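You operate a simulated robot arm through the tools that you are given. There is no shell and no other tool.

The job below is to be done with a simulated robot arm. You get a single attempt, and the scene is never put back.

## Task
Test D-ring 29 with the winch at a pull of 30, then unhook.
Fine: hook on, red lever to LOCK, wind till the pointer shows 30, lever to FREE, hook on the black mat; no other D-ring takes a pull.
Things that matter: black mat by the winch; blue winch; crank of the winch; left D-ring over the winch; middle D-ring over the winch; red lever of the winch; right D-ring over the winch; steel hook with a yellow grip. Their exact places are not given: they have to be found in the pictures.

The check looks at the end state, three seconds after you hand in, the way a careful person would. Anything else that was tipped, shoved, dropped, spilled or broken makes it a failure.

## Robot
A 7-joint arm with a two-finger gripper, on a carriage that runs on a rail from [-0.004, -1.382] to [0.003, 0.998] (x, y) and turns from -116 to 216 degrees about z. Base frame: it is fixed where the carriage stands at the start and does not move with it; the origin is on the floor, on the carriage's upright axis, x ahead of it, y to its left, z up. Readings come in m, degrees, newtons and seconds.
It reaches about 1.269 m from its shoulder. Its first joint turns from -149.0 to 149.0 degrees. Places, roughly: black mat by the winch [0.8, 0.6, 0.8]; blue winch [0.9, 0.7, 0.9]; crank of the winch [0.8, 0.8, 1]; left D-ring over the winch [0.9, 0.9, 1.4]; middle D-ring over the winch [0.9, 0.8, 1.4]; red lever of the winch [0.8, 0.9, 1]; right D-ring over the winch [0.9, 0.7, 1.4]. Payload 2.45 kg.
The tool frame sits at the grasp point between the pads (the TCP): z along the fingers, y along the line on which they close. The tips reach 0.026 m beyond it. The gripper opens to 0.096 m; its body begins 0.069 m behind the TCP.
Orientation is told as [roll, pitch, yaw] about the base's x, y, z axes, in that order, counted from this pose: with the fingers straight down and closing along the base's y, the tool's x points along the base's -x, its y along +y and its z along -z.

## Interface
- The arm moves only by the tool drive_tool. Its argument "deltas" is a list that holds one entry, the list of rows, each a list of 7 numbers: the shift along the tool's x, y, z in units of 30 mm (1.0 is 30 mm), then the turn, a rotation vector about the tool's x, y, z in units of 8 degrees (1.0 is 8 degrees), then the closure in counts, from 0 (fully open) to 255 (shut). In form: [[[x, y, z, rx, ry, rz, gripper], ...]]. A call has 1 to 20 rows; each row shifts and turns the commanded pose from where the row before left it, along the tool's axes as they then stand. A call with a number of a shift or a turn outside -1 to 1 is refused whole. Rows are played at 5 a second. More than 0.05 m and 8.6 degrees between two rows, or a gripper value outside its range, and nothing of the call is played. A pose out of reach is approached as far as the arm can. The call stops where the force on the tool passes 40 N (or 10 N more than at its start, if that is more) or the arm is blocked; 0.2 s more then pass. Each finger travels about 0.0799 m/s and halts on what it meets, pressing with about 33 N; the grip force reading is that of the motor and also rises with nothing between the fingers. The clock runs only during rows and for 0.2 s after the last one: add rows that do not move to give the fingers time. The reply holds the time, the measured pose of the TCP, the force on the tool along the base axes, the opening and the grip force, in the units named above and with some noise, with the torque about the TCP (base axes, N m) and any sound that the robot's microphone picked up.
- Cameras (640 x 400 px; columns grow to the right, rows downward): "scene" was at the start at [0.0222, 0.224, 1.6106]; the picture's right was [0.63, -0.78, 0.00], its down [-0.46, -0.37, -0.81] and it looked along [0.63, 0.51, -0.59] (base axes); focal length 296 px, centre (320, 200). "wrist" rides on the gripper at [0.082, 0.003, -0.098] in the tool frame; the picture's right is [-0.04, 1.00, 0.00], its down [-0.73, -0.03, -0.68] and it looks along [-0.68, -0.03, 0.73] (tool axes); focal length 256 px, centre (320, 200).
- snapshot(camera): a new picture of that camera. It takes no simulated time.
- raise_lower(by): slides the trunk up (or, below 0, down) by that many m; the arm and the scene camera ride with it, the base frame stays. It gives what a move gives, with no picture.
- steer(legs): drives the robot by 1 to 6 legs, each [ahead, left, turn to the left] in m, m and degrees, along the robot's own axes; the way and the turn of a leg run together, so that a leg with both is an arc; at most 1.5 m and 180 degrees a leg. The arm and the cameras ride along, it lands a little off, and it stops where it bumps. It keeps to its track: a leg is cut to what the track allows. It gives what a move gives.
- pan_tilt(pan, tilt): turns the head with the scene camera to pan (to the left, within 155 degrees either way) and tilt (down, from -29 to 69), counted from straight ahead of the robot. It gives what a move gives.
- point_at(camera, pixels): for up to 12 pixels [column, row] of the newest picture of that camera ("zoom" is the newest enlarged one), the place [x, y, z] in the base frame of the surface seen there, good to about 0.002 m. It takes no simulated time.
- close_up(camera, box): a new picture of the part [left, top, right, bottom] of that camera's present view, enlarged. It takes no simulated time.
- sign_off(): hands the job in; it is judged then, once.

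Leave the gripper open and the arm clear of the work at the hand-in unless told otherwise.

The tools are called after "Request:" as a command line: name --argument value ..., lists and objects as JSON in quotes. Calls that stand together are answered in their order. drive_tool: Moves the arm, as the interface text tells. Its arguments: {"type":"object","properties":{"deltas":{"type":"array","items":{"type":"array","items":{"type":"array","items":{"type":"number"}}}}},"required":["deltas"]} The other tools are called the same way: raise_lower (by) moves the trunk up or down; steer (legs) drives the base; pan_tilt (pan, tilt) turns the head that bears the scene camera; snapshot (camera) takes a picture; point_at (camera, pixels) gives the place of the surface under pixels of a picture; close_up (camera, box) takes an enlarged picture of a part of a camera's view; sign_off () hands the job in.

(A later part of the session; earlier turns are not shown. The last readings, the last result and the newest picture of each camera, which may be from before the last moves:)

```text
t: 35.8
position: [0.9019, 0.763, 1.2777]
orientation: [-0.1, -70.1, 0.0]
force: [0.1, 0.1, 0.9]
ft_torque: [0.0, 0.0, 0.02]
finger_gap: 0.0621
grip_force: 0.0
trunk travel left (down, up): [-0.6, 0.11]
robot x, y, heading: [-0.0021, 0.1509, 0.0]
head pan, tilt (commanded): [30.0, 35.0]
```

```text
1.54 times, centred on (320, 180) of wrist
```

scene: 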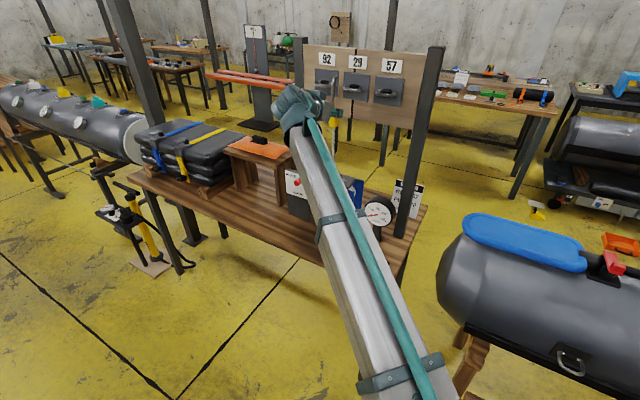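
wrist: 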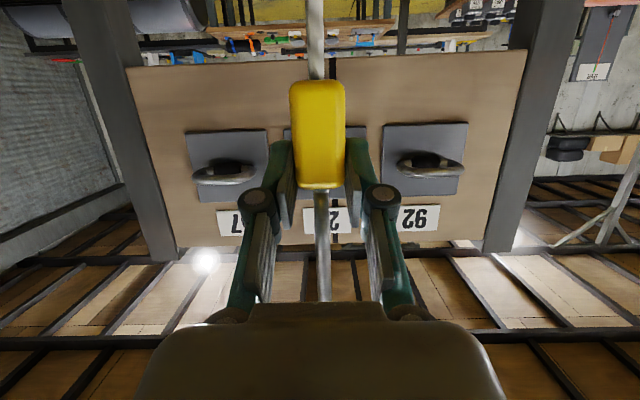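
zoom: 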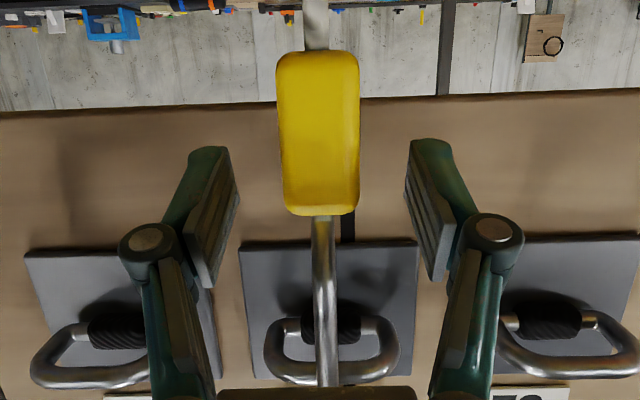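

The hook hangs on ring 29. I'll back straight off (−x) by 0.18 m.

Request:
drive_tool --deltas '[[[0.342, 0, -0.94, 0, 0, 0, 90], [0.342, 0, -0.94, 0, 0, 0, 90], [0.342, 0, -0.94, 0, 0, 0, 90], [0.342, 0, -0.94, 0, 0, 0, 90], [0.342, 0, -0.94, 0, 0, 0, 90], [0.342, 0, -0.94, 0, 0, 0, 90], [0, 0, 0, 0, 0, 0, 90]]]'

Request:
snapshot --camera "wrist"

Request:
snapshot --camera "scene"

```text
t: 37.4
position: [0.7208, 0.7635, 1.2764]
orientation: [-0.1, -70.0, 0.0]
force: [-0.4, 0.8, 0.7]
ft_torque: [0.03, 0.0, 0.0]
finger_gap: 0.0621
grip_force: 0.0
trunk travel left (down, up): [-0.6, 0.11]
robot x, y, heading: [0.0004, 0.1553, -0.4]
head pan, tilt (commanded): [30.0, 35.0]
```

```text
taken
```

wrist: 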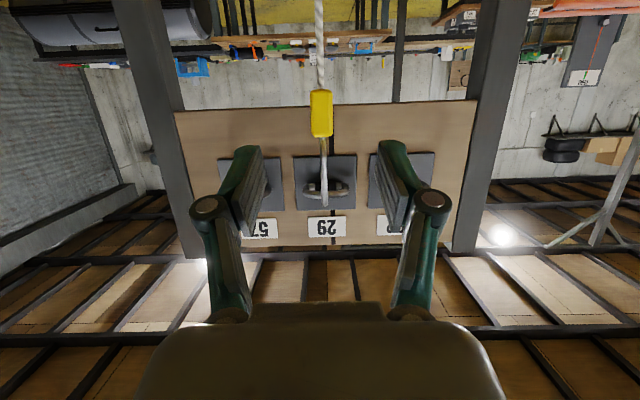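

```text
taken
```

scene: 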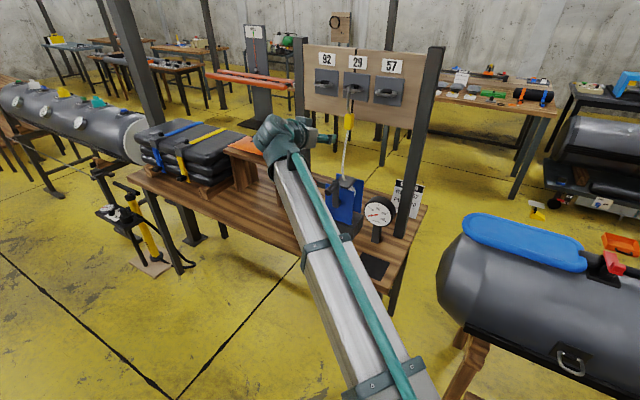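

The hook hangs on 29 with the cable straight below. Now I need the lever and crank. I'll zoom to the winch region, though the arm hides part of it.

Request:
close_up --camera "scene" --box '[300, 80, 420, 240]'

```text
2.50 times, centred on (360, 160) of scene
```

zoom: 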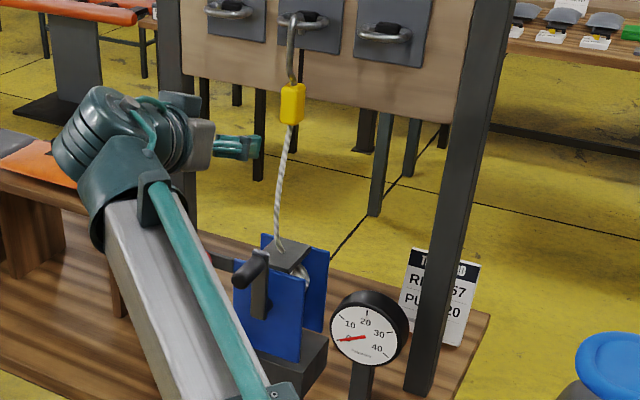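

I need a front view of lever and crank. I'll lower the arm to about [0.60, 0.87, 1.05] in front of the winch so the wrist camera sees them: first back to x≈0.60, then down and left.

Request:
drive_tool --deltas '[[[0.342, 0.3, -0.94, 0, 0, 0, 90], [0.342, 0.3, -0.94, 0, 0, 0, 90], [0.342, 0.3, -0.94, 0, 0, 0, 90], [0.342, 0.3, -0.94, 0, 0, 0, 90], [0.94, 0.3, 0.342, 0, 0, 0, 90], [0.94, 0.3, 0.342, 0, 0, 0, 90], [0.94, 0.3, 0.342, 0, 0, 0, 90], [0.94, 0.3, 0.342, 0, 0, 0, 90], [0.94, 0.3, 0.342, 0, 0, 0, 90], [0.94, 0.3, 0.342, 0, 0, 0, 90], [0.94, 0.3, 0.342, 0, 0, 0, 90], [0, 0, 0, 0, 0, 0, 90]]]'

Request:
snapshot --camera "wrist"

Request:
snapshot --camera "scene"

```text
t: 40.0
position: [0.6019, 0.8624, 1.068]
orientation: [0.0, -70.0, 0.0]
force: [-0.4, -0.7, 0.3]
ft_torque: [0.01, -0.01, -0.03]
finger_gap: 0.0621
grip_force: 0.1
trunk travel left (down, up): [-0.6, 0.11]
robot x, y, heading: [-0.0018, 0.1483, -0.4]
head pan, tilt (commanded): [30.0, 35.0]
```

```text
taken
```

wrist: 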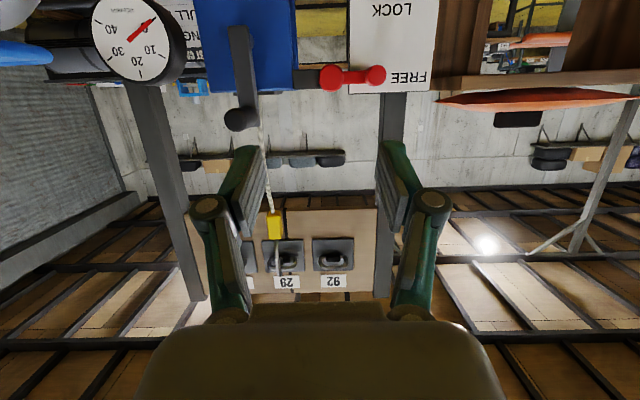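

```text
taken
```

scene: 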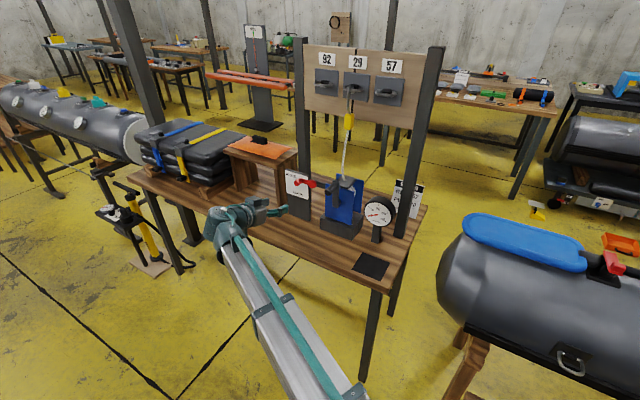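

Both pictures show the winch well. I'll zoom into lever, crank and gauge.

Request:
close_up --camera "scene" --box '[276, 160, 404, 240]'

Request:
close_up --camera "wrist" --box '[80, 0, 450, 140]'

```text
5.00 times, centred on (340, 200) of scene
```

zoom: 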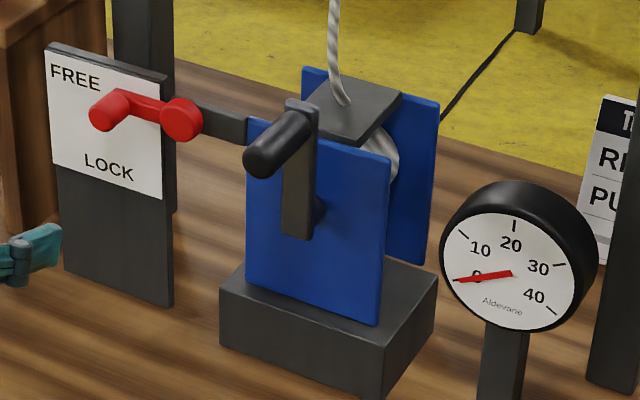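

```text
1.73 times, centred on (265, 70) of wrist
```

zoom: 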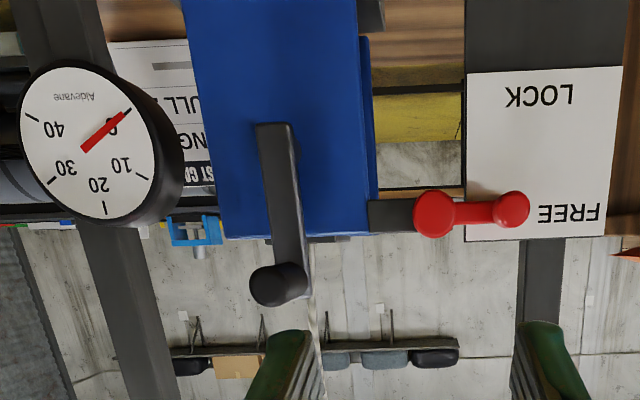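

The lever's knob points left at FREE (horizontal); LOCK is below, roughly 50° down. The crank arm stands upright with a black handle sticking out toward the robot. Gauge reads 0. I'll measure lever knob, hub, crank handle, boss.

Request:
point_at --camera "zoom" --pixels '[[435, 213], [510, 208], [500, 190], [512, 195], [512, 225], [527, 210], [475, 212], [275, 280], [275, 300], [298, 295], [280, 135], [290, 160]]'

Request:
close_up --camera "scene" --box '[284, 168, 364, 218]'

```text
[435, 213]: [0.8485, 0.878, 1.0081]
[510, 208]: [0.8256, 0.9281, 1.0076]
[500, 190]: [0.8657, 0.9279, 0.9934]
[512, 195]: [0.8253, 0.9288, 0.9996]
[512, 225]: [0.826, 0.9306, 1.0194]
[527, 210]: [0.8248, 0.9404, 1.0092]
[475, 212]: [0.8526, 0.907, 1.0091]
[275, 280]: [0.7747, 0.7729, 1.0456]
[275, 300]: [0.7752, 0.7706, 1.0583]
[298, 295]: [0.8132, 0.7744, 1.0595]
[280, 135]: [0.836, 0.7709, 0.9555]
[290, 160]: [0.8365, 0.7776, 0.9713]
```

```text
8.00 times, centred on (324, 193) of scene
```

zoom: 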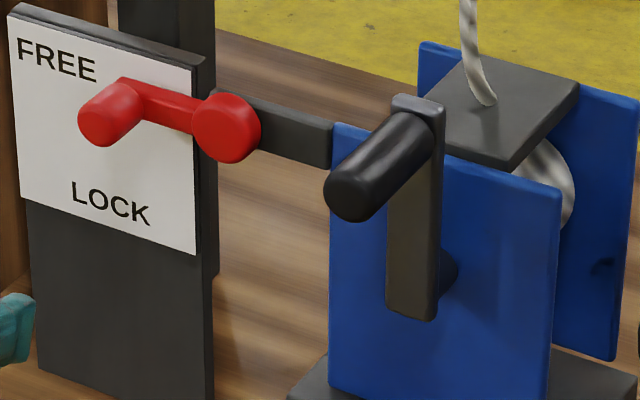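

Request:
point_at --camera "zoom" --pixels '[[415, 160], [410, 290], [448, 275], [412, 310], [410, 250], [345, 200], [345, 180], [375, 150], [390, 130], [225, 125], [100, 125], [125, 95]]'

Request:
point_at --camera "zoom" --pixels '[[270, 110], [350, 250], [480, 250], [420, 110], [90, 150], [55, 60], [110, 205], [60, 250], [170, 110]]'

```text
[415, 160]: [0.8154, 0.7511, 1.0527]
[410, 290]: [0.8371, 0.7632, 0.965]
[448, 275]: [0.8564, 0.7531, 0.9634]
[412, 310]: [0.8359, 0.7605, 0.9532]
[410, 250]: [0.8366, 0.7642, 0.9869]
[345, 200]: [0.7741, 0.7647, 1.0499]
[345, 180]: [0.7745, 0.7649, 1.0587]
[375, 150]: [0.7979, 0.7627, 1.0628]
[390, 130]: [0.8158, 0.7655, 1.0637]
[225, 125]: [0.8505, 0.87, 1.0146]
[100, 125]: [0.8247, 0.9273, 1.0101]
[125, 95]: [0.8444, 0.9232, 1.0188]
```

```text
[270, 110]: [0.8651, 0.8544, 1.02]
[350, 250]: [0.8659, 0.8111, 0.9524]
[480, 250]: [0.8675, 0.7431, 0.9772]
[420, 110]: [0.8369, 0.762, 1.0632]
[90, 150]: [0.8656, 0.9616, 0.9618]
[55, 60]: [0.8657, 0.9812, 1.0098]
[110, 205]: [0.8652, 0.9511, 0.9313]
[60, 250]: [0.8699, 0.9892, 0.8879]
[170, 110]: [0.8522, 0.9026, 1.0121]
```

Knob peg: centre y≈0.929, z≈1.0095, x 0.825–0.85; hub y≈0.872, z≈1.0135. Crank: shaft near y≈0.764, z≈0.965, handle at the top, centre z≈1.052, x 0.774–0.836. First the lever: I'll come in front of the knob with the fingers narrowed to 45 mm.

Request:
drive_tool --deltas '[[[-0.152, 0.444, 0.924, 0, 0, 0, 135], [-0.152, 0.444, 0.924, 0, 0, 0, 135], [-0.152, 0.444, 0.924, 0, 0, 0, 135], [-0.152, 0.444, 0.924, 0, 0, 0, 135], [-0.152, 0.444, 0.924, 0, 0, 0, 135], [0, 0, 0, 0, 0, 0, 135]]]'

Request:
snapshot --camera "wrist"

```text
t: 41.4
position: [0.7391, 0.9292, 1.0426]
orientation: [-0.1, -70.0, 0.0]
force: [0.4, -0.5, -0.6]
ft_torque: [-0.01, 0.03, 0.02]
finger_gap: 0.0453
grip_force: 0.0
trunk travel left (down, up): [-0.6, 0.11]
robot x, y, heading: [0.0009, 0.1517, 0.1]
head pan, tilt (commanded): [30.0, 35.0]
```

```text
taken
```

wrist: 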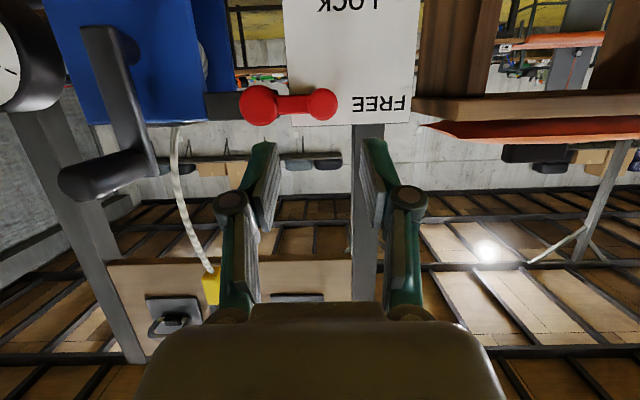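

The knob is at column 322, right between the fingers. I'll advance 80 mm and check.

Request:
drive_tool --deltas '[[[0, 0, 0.9, 0, 0, 0, 135], [0, 0, 0.9, 0, 0, 0, 135], [0, 0, 0.87, 0, 0, 0, 135], [0, 0, 0, 0, 0, 0, 135]]]'

Request:
snapshot --camera "wrist"

Request:
close_up --camera "scene" --box '[264, 150, 344, 210]'

```text
t: 42.4
position: [0.8153, 0.9287, 1.0142]
orientation: [0.0, -70.0, 0.0]
force: [0.2, -0.4, -0.3]
ft_torque: [0.05, -0.01, 0.03]
finger_gap: 0.0451
grip_force: 0.0
trunk travel left (down, up): [-0.6, 0.11]
robot x, y, heading: [-0.0015, 0.1494, -0.3]
head pan, tilt (commanded): [30.0, 35.0]
```

```text
taken
```

wrist: 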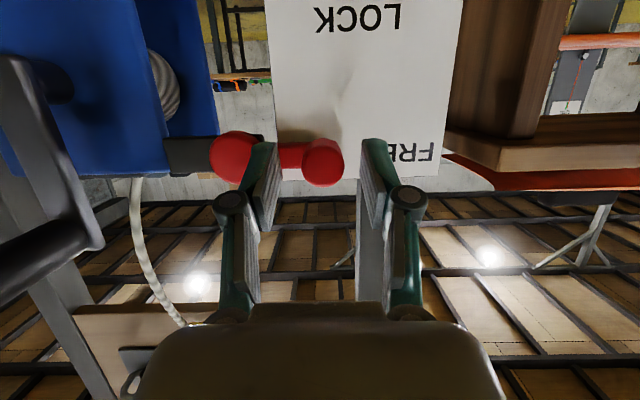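

```text
6.67 times, centred on (304, 180) of scene
```

zoom: 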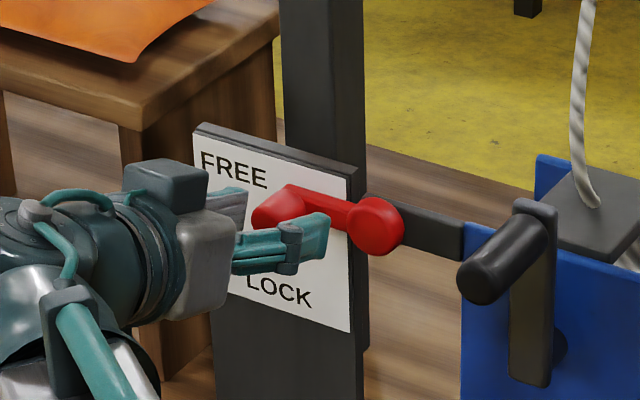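

The knob sits between the finger tips but about 5 mm low relative to the pads. I'll lower 5 mm and close on it.

Request:
drive_tool --deltas '[[[0.157, 0, 0.057, 0, 0, 0, 135], [0, 0, 0, 0, 0, 0, 255], [0, 0, 0, 0, 0, 0, 255], [0, 0, 0, 0, 0, 0, 255], [0, 0, 0, 0, 0, 0, 255]]]'

Request:
snapshot --camera "wrist"

```text
t: 43.6
position: [0.8142, 0.931, 1.009]
orientation: [-0.1, -70.0, 0.1]
force: [3.7, 7.2, 0.8]
ft_torque: [-0.03, -0.09, 0.21]
finger_gap: 0.0233
grip_force: 45.4
trunk travel left (down, up): [-0.6, 0.11]
robot x, y, heading: [0.0012, 0.1529, -0.2]
head pan, tilt (commanded): [30.0, 35.0]
```

```text
taken
```

wrist: 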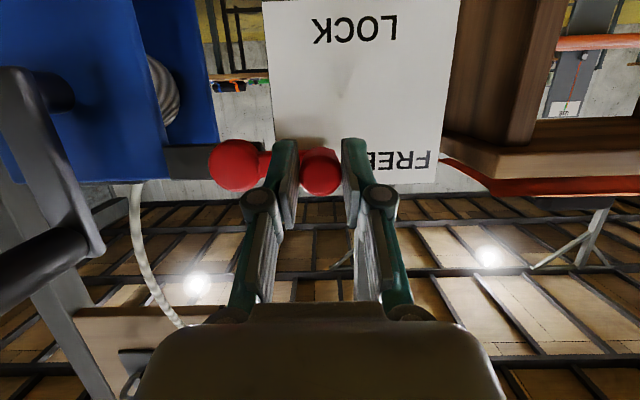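

Knob gripped (23 mm). Now I move it down along its arc about the hub, first 30° worth, watching the force.

Request:
drive_tool --deltas '[[[0.316, -0.033, 0.115, 0, 0, 0, 255], [0.304, -0.087, 0.111, 0, 0, 0, 255], [0.288, -0.143, 0.105, 0, 0, 0, 255], [0, 0, 0, 0, 0, 0, 255]]]'

Request:
snapshot --camera "wrist"

Request:
close_up --camera "scene" --box '[264, 150, 344, 210]'

```text
t: 44.6
position: [0.815, 0.9232, 0.9764]
orientation: [0.0, -69.8, 0.1]
force: [-1.0, 11.5, -10.1]
ft_torque: [0.0, -0.34, 0.78]
finger_gap: 0.0233
grip_force: 45.2
trunk travel left (down, up): [-0.6, 0.11]
robot x, y, heading: [0.0008, 0.152, -0.1]
head pan, tilt (commanded): [30.0, 35.0]
```

```text
taken
```

wrist: 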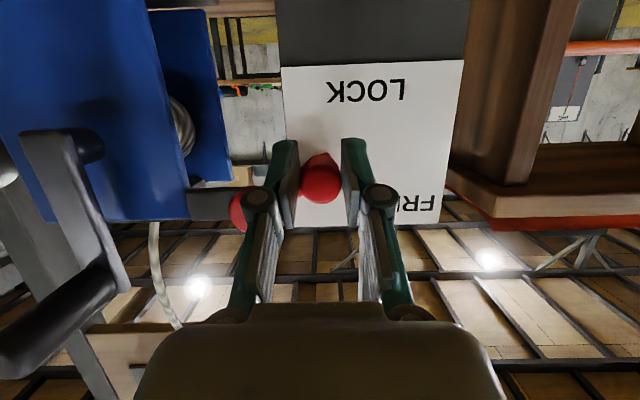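

```text
6.67 times, centred on (304, 180) of scene
```

zoom: 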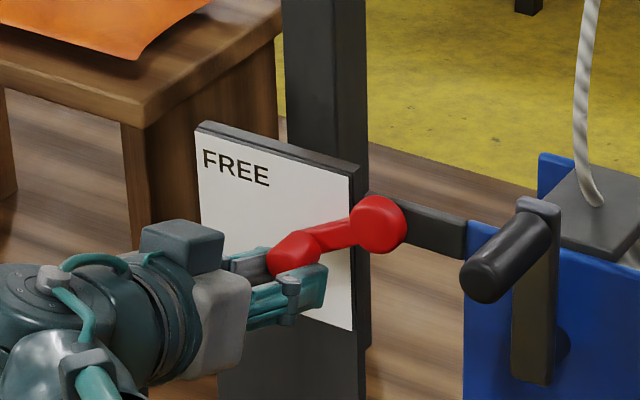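

The lever swings down freely and even pulls downward (−10 N in z), so it seems to be drawn to LOCK. I'll continue along the arc another 20°.

Request:
drive_tool --deltas '[[[0.26, -0.193, 0.095, 0, 0, 0, 255], [0.222, -0.237, 0.081, 0, 0, 0, 255], [0, 0, 0, 0, 0, 0, 255]]]'

Request:
snapshot --camera "wrist"

Request:
close_up --camera "scene" --box '[264, 150, 344, 210]'

```text
t: 45.4
position: [0.8149, 0.913, 0.9617]
orientation: [-0.3, -69.8, 0.5]
force: [-0.2, 27.6, -11.8]
ft_torque: [-0.84, 0.06, 0.11]
finger_gap: 0.0228
grip_force: 44.8
trunk travel left (down, up): [-0.6, 0.11]
robot x, y, heading: [-0.0029, 0.1521, 0.2]
head pan, tilt (commanded): [30.0, 35.0]
```

```text
taken
```

wrist: 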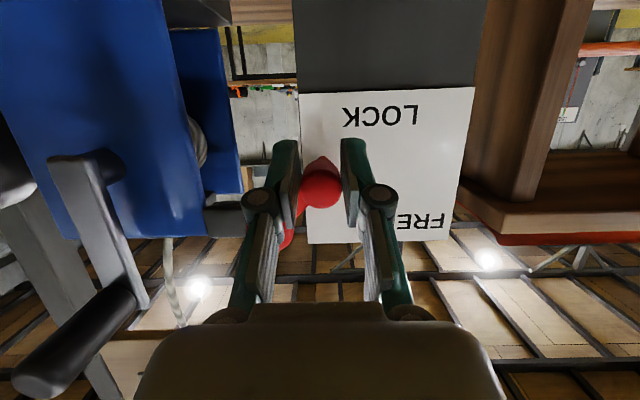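

```text
6.67 times, centred on (304, 180) of scene
```

zoom: 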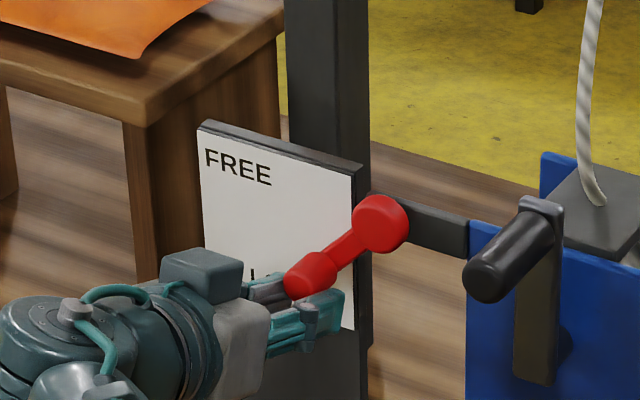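

The side force (27 N in +y) shows my arc was a bit off. I'll open the fingers to relieve it and look at where the lever rests.

Request:
drive_tool --deltas '[[[0, 0, 0, 0, 0, 0, 160], [0, 0, 0, 0, 0, 0, 130], [0, 0, 0, 0, 0, 0, 130]]]'

Request:
close_up --camera "wrist" --box '[180, 60, 500, 260]'

Request:
close_up --camera "scene" --box '[264, 150, 344, 210]'

```text
t: 46.2
position: [0.817, 0.9075, 0.9658]
orientation: [0.0, -70.0, -0.1]
force: [-0.3, -0.9, 0.8]
ft_torque: [-0.01, 0.02, -0.02]
finger_gap: 0.0471
grip_force: 0.1
trunk travel left (down, up): [-0.6, 0.11]
robot x, y, heading: [-0.0017, 0.1528, -0.0]
head pan, tilt (commanded): [30.0, 35.0]
```

```text
2.00 times, centred on (340, 160) of wrist
```

zoom: 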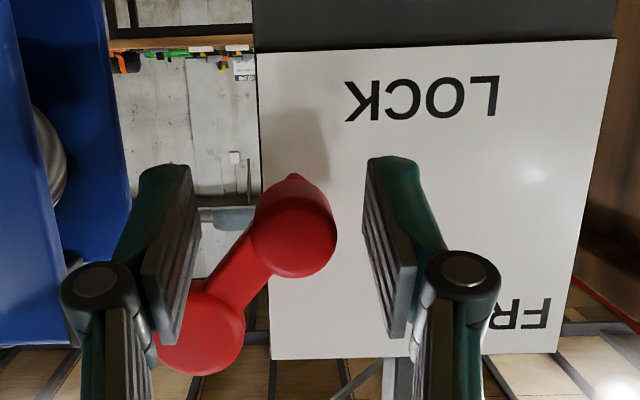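

```text
6.67 times, centred on (304, 180) of scene
```

zoom: 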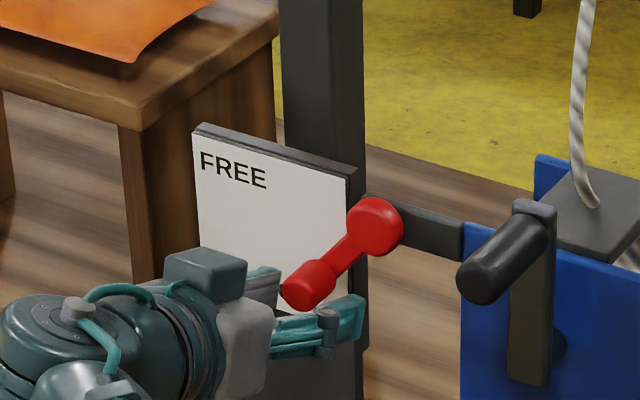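

Request:
close_up --camera "wrist" --box '[180, 60, 500, 260]'

Request:
point_at --camera "zoom" --pixels '[[293, 237], [293, 215], [293, 260], [270, 237], [320, 237], [205, 330], [225, 330], [220, 350], [232, 275], [420, 98], [525, 313]]'

```text
2.00 times, centred on (340, 160) of wrist
```

zoom: 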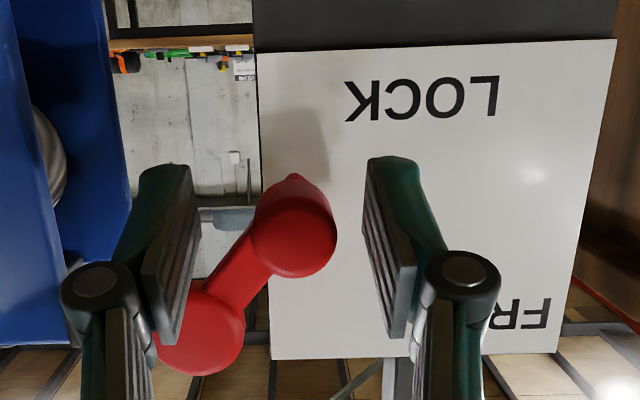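

```text
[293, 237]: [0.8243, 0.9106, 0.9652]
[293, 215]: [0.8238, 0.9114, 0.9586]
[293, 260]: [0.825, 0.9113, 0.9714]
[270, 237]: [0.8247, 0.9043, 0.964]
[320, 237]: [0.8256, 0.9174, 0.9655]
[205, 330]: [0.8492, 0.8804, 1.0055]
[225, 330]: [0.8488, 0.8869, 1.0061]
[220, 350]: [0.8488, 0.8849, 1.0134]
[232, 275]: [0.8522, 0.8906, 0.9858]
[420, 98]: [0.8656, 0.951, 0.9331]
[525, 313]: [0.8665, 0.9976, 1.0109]
```

The lever now rests at about 52° down, pointing at the LOCK label (hub ≈ y 0.878, z 1.007; knob y 0.911, z 0.965). To be sure it is at its end, I'll nudge it gently further with the left finger (moving −y a little) and read the force.

Request:
drive_tool --deltas '[[[0, -0.2, 0, 0, 0, 0, 130], [0, -0.1, 0, 0, 0, 0, 130], [0, -0.1, 0, 0, 0, 0, 130], [0, 0, 0, 0, 0, 0, 130]]]'

Request:
close_up --camera "wrist" --box '[180, 60, 500, 260]'

```text
t: 47.2
position: [0.8152, 0.8979, 0.9638]
orientation: [0.0, -70.0, 0.1]
force: [2.5, 5.5, -0.2]
ft_torque: [0.02, -0.05, 0.08]
finger_gap: 0.0508
grip_force: 2.1
trunk travel left (down, up): [-0.6, 0.11]
robot x, y, heading: [0.0019, 0.1504, -0.1]
head pan, tilt (commanded): [30.0, 35.0]
```

```text
2.00 times, centred on (340, 160) of wrist
```

zoom: 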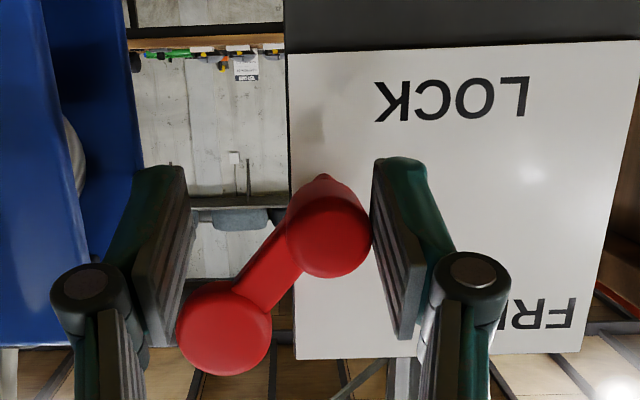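

The finger touches the knob with 5.5 N and it did not move visibly. I'll push 6 mm more to confirm a hard stop.

Request:
drive_tool --deltas '[[[0, -0.1, 0, 0, 0, 0, 130], [0, -0.1, 0, 0, 0, 0, 130], [0, 0, 0, 0, 0, 0, 130]]]'

Request:
close_up --camera "wrist" --box '[180, 60, 500, 260]'

```text
t: 48.0
position: [0.8149, 0.8916, 0.963]
orientation: [-0.2, -70.1, 0.2]
force: [7.7, 19.6, 2.5]
ft_torque: [0.06, -0.05, 0.22]
finger_gap: 0.0582
grip_force: 8.2
trunk travel left (down, up): [-0.6, 0.11]
robot x, y, heading: [0.0011, 0.1519, -0.0]
head pan, tilt (commanded): [30.0, 35.0]
```

```text
2.00 times, centred on (340, 160) of wrist
```

zoom: 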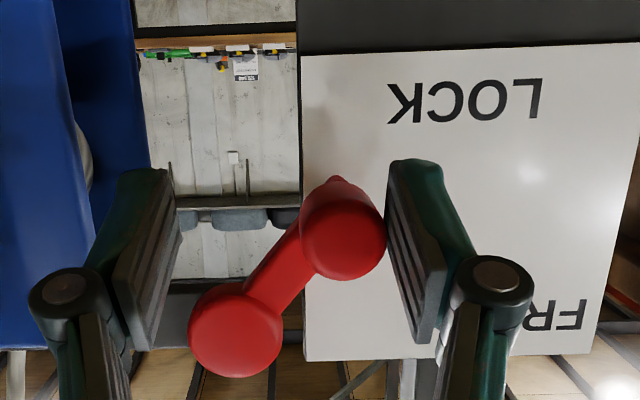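

With ~20 N the lever doesn't move – it is at its LOCK stop. I'll check the knob position and then back off.

Request:
point_at --camera "zoom" --pixels '[[342, 237], [236, 328]]'

Request:
drive_tool --deltas '[[[0, 0.3, 0, 0, 0, 0, 130], [0, 0.2, 0, 0, 0, 0, 130], [0.342, 0, -0.94, 0, 0, 0, 130], [0.342, 0, -0.94, 0, 0, 0, 130], [0.342, 0, -0.94, 0, 0, 0, 130], [0.342, 0, -0.94, 0, 0, 0, 130], [0, 0, 0, 0, 0, 0, 130]]]'

Request:
snapshot --camera "wrist"

Request:
close_up --camera "scene" --box '[264, 150, 424, 250]'

```text
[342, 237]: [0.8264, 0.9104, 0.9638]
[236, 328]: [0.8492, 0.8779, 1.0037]
```

```text
t: 49.6
position: [0.6956, 0.9054, 0.9633]
orientation: [-0.1, -70.0, -0.1]
force: [0.2, -0.9, -0.6]
ft_torque: [0.02, -0.03, 0.02]
finger_gap: 0.0469
grip_force: 0.1
trunk travel left (down, up): [-0.6, 0.11]
robot x, y, heading: [0.0023, 0.1499, -0.1]
head pan, tilt (commanded): [30.0, 35.0]
```

```text
taken
```

wrist: 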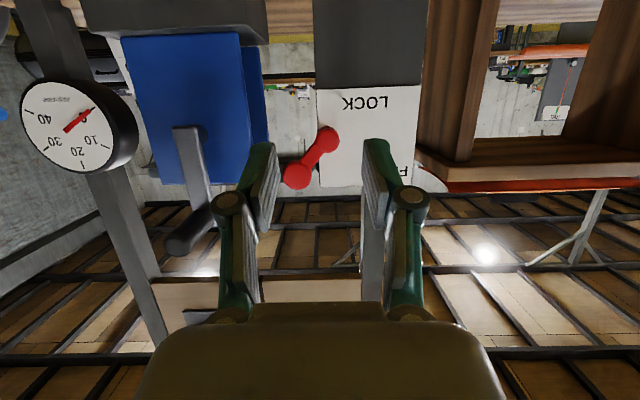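

```text
4.00 times, centred on (344, 200) of scene
```

zoom: 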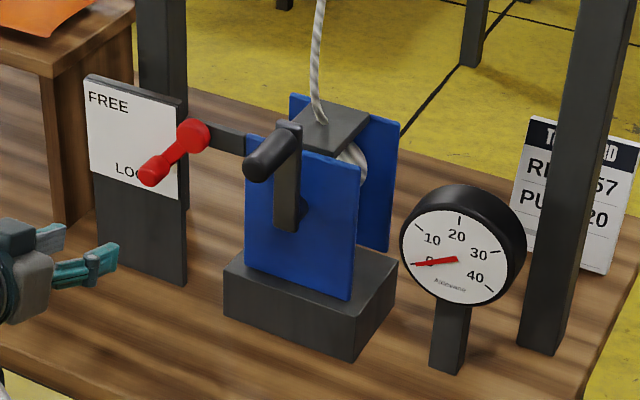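

The lever points to LOCK. Now the crank: I'll move in front of it, about [0.66, 0.765, 1.06], for a straight look.

Request:
drive_tool --deltas '[[[-0.526, -0.934, -0.446, 0, 0, 0, 90], [-0.526, -0.934, -0.446, 0, 0, 0, 90], [-0.526, -0.934, -0.446, 0, 0, 0, 90], [-0.526, -0.934, -0.446, 0, 0, 0, 90], [-0.526, -0.934, -0.446, 0, 0, 0, 90], [0, 0, 0, 0, 0, 0, 90]]]'

Request:
snapshot --camera "wrist"

```text
t: 51.0
position: [0.6604, 0.7647, 1.0615]
orientation: [-0.1, -69.9, 0.0]
force: [0.6, -0.1, -0.2]
ft_torque: [-0.02, 0.01, 0.01]
finger_gap: 0.0621
grip_force: 0.1
trunk travel left (down, up): [-0.6, 0.11]
robot x, y, heading: [0.0012, 0.1484, -0.1]
head pan, tilt (commanded): [30.0, 35.0]
```

```text
taken
```

wrist: 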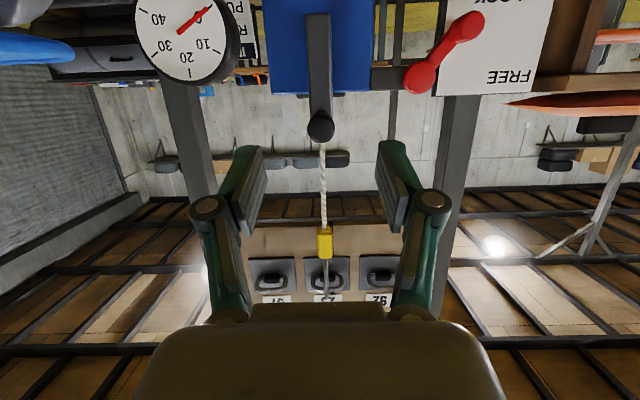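

Request:
close_up --camera "wrist" --box '[240, 0, 400, 160]'

Request:
point_at --camera "wrist" --pixels '[[321, 126], [321, 116], [321, 138], [310, 127], [332, 127], [318, 20], [318, 40], [308, 40], [329, 40], [318, 60], [335, 40]]'

```text
2.50 times, centred on (320, 80) of wrist
```

zoom: 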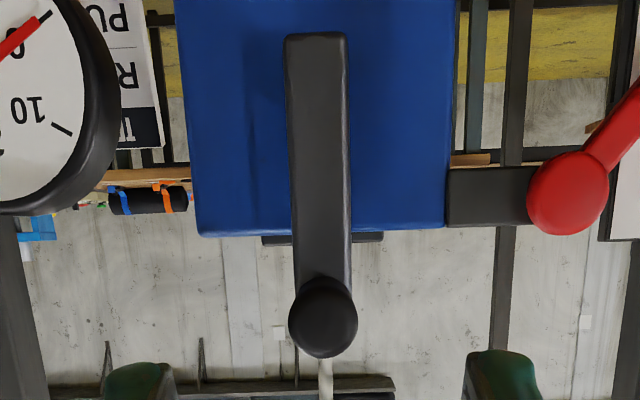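

```text
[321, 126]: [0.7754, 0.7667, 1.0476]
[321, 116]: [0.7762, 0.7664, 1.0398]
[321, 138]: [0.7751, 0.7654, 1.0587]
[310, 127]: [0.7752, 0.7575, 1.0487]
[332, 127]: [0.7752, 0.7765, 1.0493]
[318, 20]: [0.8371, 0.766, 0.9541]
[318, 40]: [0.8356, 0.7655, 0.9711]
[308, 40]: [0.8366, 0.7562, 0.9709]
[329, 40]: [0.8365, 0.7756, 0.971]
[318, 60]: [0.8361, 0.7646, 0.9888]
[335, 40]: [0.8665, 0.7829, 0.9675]
```

Handle centre y≈0.7665, z≈1.0495, radius ≈11 mm; shaft ≈ y 0.7657, z 0.963, so crank radius ≈0.0865 m. I'll advance so the fingers straddle the handle, TCP [0.79, 0.7665, 1.0515].

Request:
drive_tool --deltas '[[[-0.233, 0.012, 0.835, 0, 0, 0, 110], [-0.233, 0.012, 0.835, 0, 0, 0, 110], [-0.233, 0.012, 0.835, 0, 0, 0, 110], [-0.233, 0.012, 0.835, 0, 0, 0, 110], [-0.233, 0.012, 0.835, 0, 0, 0, 110], [0, 0, 0, 0, 0, 0, 110]]]'

Request:
snapshot --camera "wrist"

Request:
snapshot --camera "scene"

```text
t: 52.4
position: [0.7899, 0.7674, 1.0524]
orientation: [0.0, -70.0, 0.0]
force: [0.5, -0.1, 0.7]
ft_torque: [0.01, -0.04, -0.03]
finger_gap: 0.0548
grip_force: 0.1
trunk travel left (down, up): [-0.6, 0.11]
robot x, y, heading: [0.0027, 0.1526, -0.2]
head pan, tilt (commanded): [30.0, 35.0]
```

```text
taken
```

wrist: 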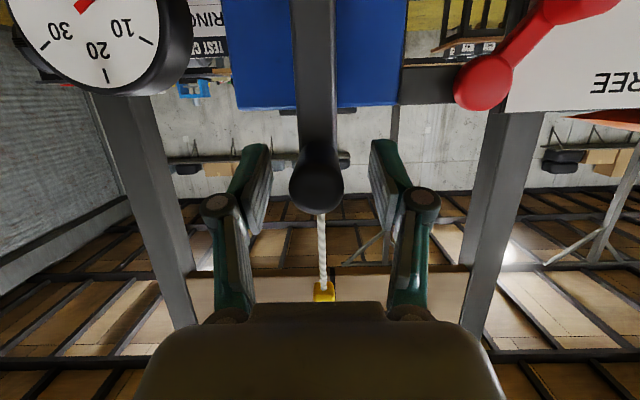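

```text
taken
```

scene: 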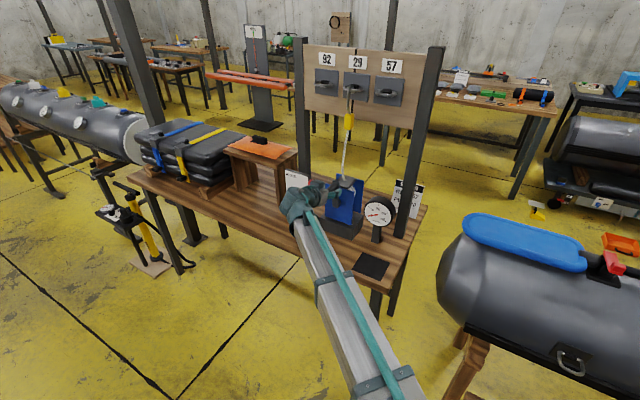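

The handle is centred between the fingers. I'll close on it and then try a small clockwise turn (as seen from the robot: top toward −y) of 20°, reading force and gauge.

Request:
drive_tool --deltas '[[[0, 0, 0, 0, 0, 0, 255], [0, 0, 0, 0, 0, 0, 255], [0, 0, 0, 0, 0, 0, 255]]]'

Request:
drive_tool --deltas '[[[0.041, -0.5, 0.015, 0, 0, 0, 255], [0, 0, 0, 0, 0, 0, 255]]]'

Request:
close_up --camera "scene" --box '[276, 160, 404, 240]'

```text
t: 53.2
position: [0.7898, 0.767, 1.0515]
orientation: [0.0, -70.0, -0.2]
force: [-1.7, -4.9, -0.8]
ft_torque: [-0.05, -0.12, -0.11]
finger_gap: 0.0254
grip_force: 44.9
trunk travel left (down, up): [-0.6, 0.11]
robot x, y, heading: [0.0033, 0.1503, -0.3]
head pan, tilt (commanded): [30.0, 35.0]
```

```text
t: 53.8
position: [0.7886, 0.7507, 1.0499]
orientation: [0.1, -70.0, 0.0]
force: [1.1, 1.5, 2.1]
ft_torque: [0.11, -0.03, 0.17]
finger_gap: 0.0255
grip_force: 45.3
trunk travel left (down, up): [-0.6, 0.11]
robot x, y, heading: [-0.0019, 0.1538, 0.0]
head pan, tilt (commanded): [30.0, 35.0]
```

```text
5.00 times, centred on (340, 200) of scene
```

zoom: 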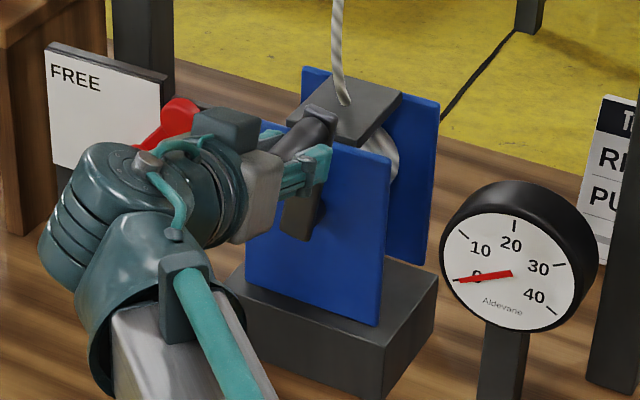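

Clockwise moves freely, gauge 0. I'll continue clockwise to 40°.

Request:
drive_tool --deltas '[[[0.122, -0.485, 0.044, 0, 0, 0, 255], [0.2, -0.455, 0.073, 0, 0, 0, 255], [0.271, -0.412, 0.099, 0, 0, 0, 255], [0, 0, 0, 0, 0, 0, 255]]]'

Request:
close_up --camera "scene" --box '[276, 160, 404, 240]'

Request:
snapshot --camera "wrist"

```text
t: 54.8
position: [0.788, 0.7108, 1.0313]
orientation: [-0.2, -70.0, 0.1]
force: [-2.0, 1.8, -2.0]
ft_torque: [0.0, 0.11, 0.17]
finger_gap: 0.0251
grip_force: 45.3
trunk travel left (down, up): [-0.6, 0.11]
robot x, y, heading: [0.0003, 0.1551, -0.1]
head pan, tilt (commanded): [30.0, 35.0]
```

```text
5.00 times, centred on (340, 200) of scene
```

zoom: 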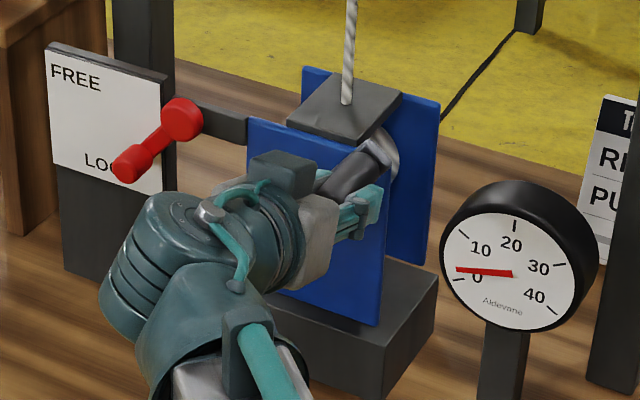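

```text
taken
```

wrist: 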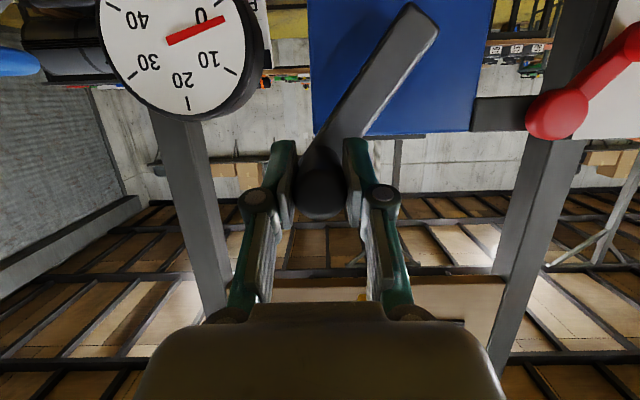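

Clockwise winds: the cable is taut and the pointer has moved to about 3. From here I go in small steps, with an enlarged gauge view each time. Next 10°.

Request:
drive_tool --deltas '[[[0.334, -0.355, 0.122, 0, 0, 0, 255], [0, 0, 0, 0, 0, 0, 255]]]'

Request:
close_up --camera "scene" --box '[356, 190, 404, 230]'

```text
t: 55.4
position: [0.7879, 0.7025, 1.0213]
orientation: [0.0, -70.1, 0.1]
force: [1.6, 7.3, 3.5]
ft_torque: [0.44, -0.71, 0.21]
finger_gap: 0.0251
grip_force: 44.7
trunk travel left (down, up): [-0.6, 0.11]
robot x, y, heading: [-0.0003, 0.1529, -0.1]
head pan, tilt (commanded): [30.0, 35.0]
```

```text
10.00 times, centred on (380, 210) of scene
```

zoom: 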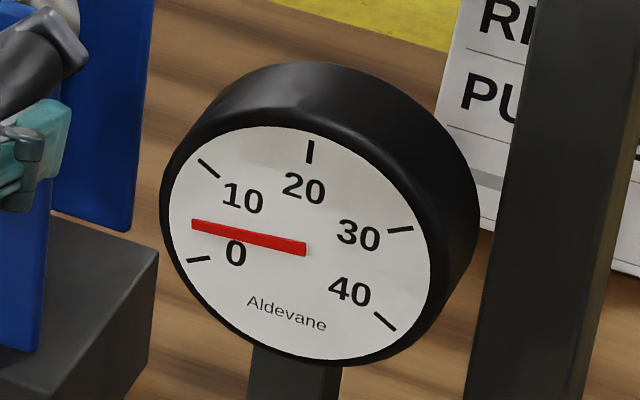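

Pointer ≈4. Force ≈8 N. Continue 20° more (to 70°) and read again.

Request:
drive_tool --deltas '[[[0.387, -0.288, 0.141, 0, 0, 0, 255], [0.428, -0.212, 0.156, 0, 0, 0, 255], [0, 0, 0, 0, 0, 0, 255]]]'

Request:
close_up --camera "scene" --box '[356, 190, 404, 230]'

Request:
snapshot --camera "wrist"

```text
t: 56.2
position: [0.789, 0.6859, 0.9946]
orientation: [-0.1, -70.0, 0.1]
force: [-0.7, 6.4, 2.4]
ft_torque: [0.08, -0.19, 0.22]
finger_gap: 0.0248
grip_force: 45.1
trunk travel left (down, up): [-0.6, 0.11]
robot x, y, heading: [0.0029, 0.1527, 0.1]
head pan, tilt (commanded): [30.0, 35.0]
```

```text
10.00 times, centred on (380, 210) of scene
```

zoom: 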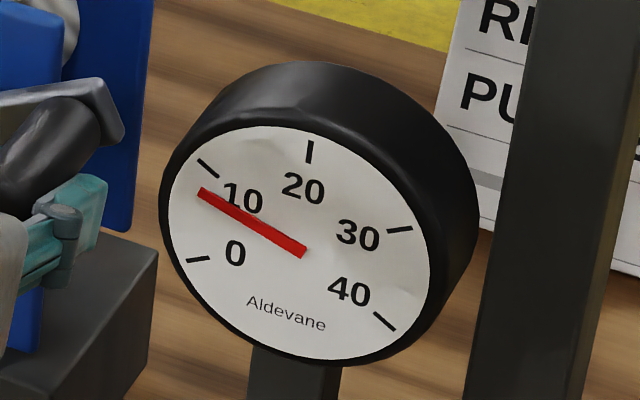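

```text
taken
```

wrist: 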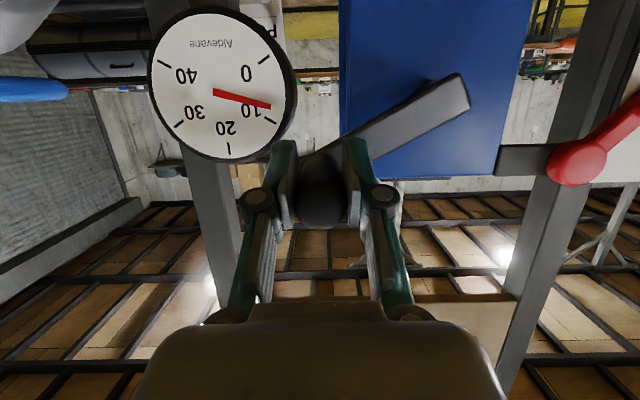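

Pointer ≈8 (from both views). About 1.8 per 10° of crank. I'll continue 30° (to 100°).

Request:
drive_tool --deltas '[[[0.456, -0.13, 0.166, 0, 0, 0, 255], [0.47, -0.044, 0.171, 0, 0, 0, 255], [0.47, 0.044, 0.171, 0, 0, 0, 255], [0, 0, 0, 0, 0, 0, 255]]]'

Request:
close_up --camera "scene" --box '[356, 190, 404, 230]'

Request:
snapshot --camera "wrist"

```text
t: 57.2
position: [0.7883, 0.6758, 0.9538]
orientation: [0.2, -69.9, -0.5]
force: [-11.5, -26.8, 8.3]
ft_torque: [0.36, -0.4, -0.19]
finger_gap: 0.024
grip_force: 44.8
trunk travel left (down, up): [-0.6, 0.11]
robot x, y, heading: [-0.0013, 0.1564, -0.1]
head pan, tilt (commanded): [30.0, 35.0]
```

```text
10.00 times, centred on (380, 210) of scene
```

zoom: 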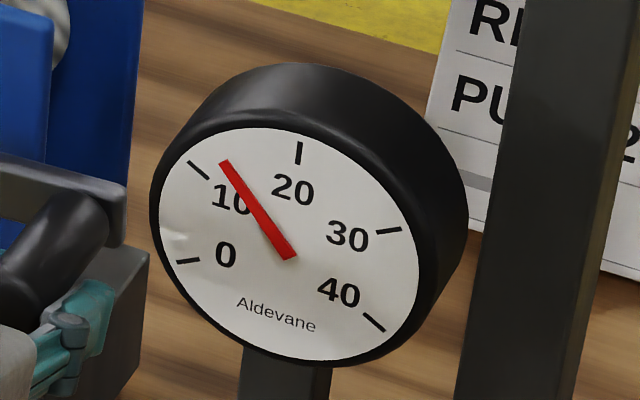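

```text
taken
```

wrist: 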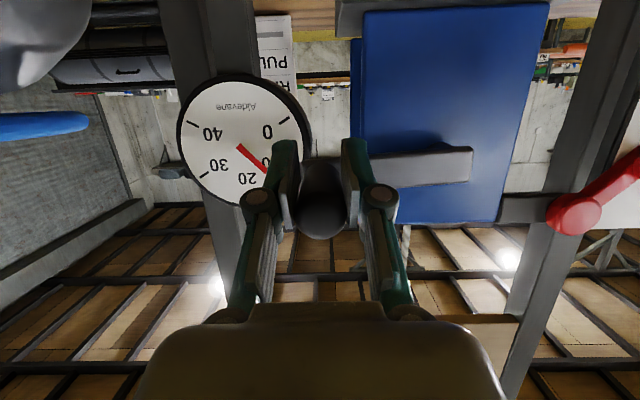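

Pointer ≈12.5, but the handle has crept ~10 mm up between the pads (it turns relative to my fixed gripper), giving a side force. The lever is in LOCK, so the winch should hold: I'll open the fingers and check that the gauge stays.

Request:
drive_tool --deltas '[[[0, 0, 0, 0, 0, 0, 180], [0, 0, 0, 0, 0, 0, 110], [0, 0, 0, 0, 0, 0, 110]]]'

Request:
close_up --camera "scene" --box '[356, 190, 404, 230]'

Request:
snapshot --camera "wrist"

```text
t: 58.0
position: [0.7893, 0.683, 0.951]
orientation: [0.0, -69.9, 0.1]
force: [0.3, 0.2, -0.5]
ft_torque: [-0.04, 0.02, -0.01]
finger_gap: 0.0546
grip_force: 0.0
trunk travel left (down, up): [-0.6, 0.11]
robot x, y, heading: [0.0007, 0.1486, -0.2]
head pan, tilt (commanded): [30.0, 35.0]
```

```text
10.00 times, centred on (380, 210) of scene
```

zoom: 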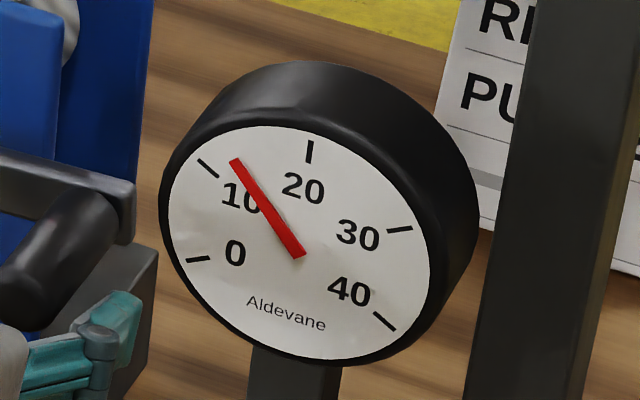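

```text
taken
```

wrist: 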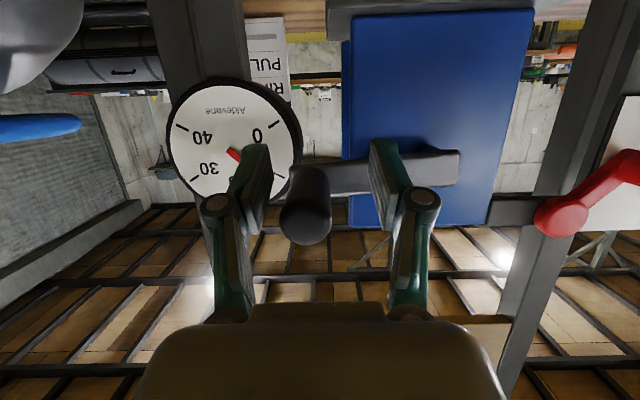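

The winch holds at ≈12.3 with the handle released. I'll measure the handle now.

Request:
point_at --camera "wrist" --pixels '[[308, 218], [308, 200], [308, 235], [292, 220], [325, 220], [400, 175], [440, 168], [450, 165], [420, 155], [420, 180]]'

Request:
close_up --camera "wrist" --box '[220, 120, 480, 280]'

```text
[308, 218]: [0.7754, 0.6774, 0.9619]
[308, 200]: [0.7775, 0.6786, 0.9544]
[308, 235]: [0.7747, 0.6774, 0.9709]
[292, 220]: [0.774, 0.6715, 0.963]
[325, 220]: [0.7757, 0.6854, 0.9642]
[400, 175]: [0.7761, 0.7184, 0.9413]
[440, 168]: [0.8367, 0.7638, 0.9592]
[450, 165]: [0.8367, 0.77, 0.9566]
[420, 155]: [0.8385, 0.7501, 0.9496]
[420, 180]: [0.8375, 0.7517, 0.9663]
```

```text
2.46 times, centred on (350, 200) of wrist
```

zoom: 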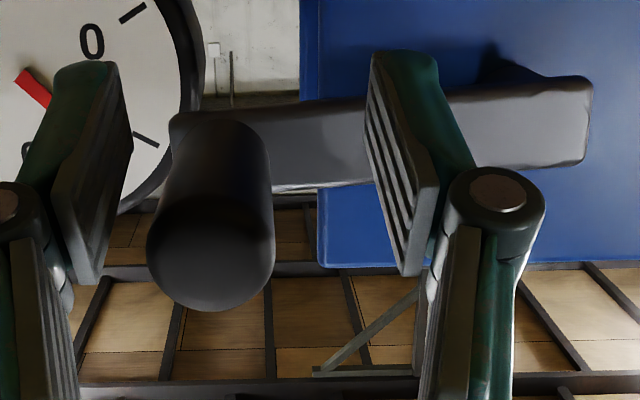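

The handle is at y≈0.679, z≈0.963 (crank now at ≈90°). To avoid creep I'll turn the gripper together with the crank: back off 9 cm, level the fingers along the crank axis (pitch −90), roll −90°, then grip with one finger above and one below the handle.

Request:
drive_tool --deltas '[[[0.342, 0, -0.94, 0, 0, 0, 90], [0.342, 0, -0.94, 0, 0, 0, 90], [0.342, 0, -0.94, 0, 0, 0, 90], [0, 0, 0, 0, -0.833, 0, 90], [0, 0, 0, 0, -0.833, 0, 90], [0, 0, 0, 0, -0.834, 0, 90], [0, 0, 0, 0, 0, 0, 90]]]'

```text
t: 59.6
position: [0.6984, 0.6823, 0.9507]
orientation: [179.3, -89.9, -179.5]
force: [0.1, 0.7, 0.4]
ft_torque: [0.01, 0.01, 0.01]
finger_gap: 0.0622
grip_force: 0.1
trunk travel left (down, up): [-0.6, 0.11]
robot x, y, heading: [-0.0, 0.1504, 0.2]
head pan, tilt (commanded): [30.0, 35.0]
```

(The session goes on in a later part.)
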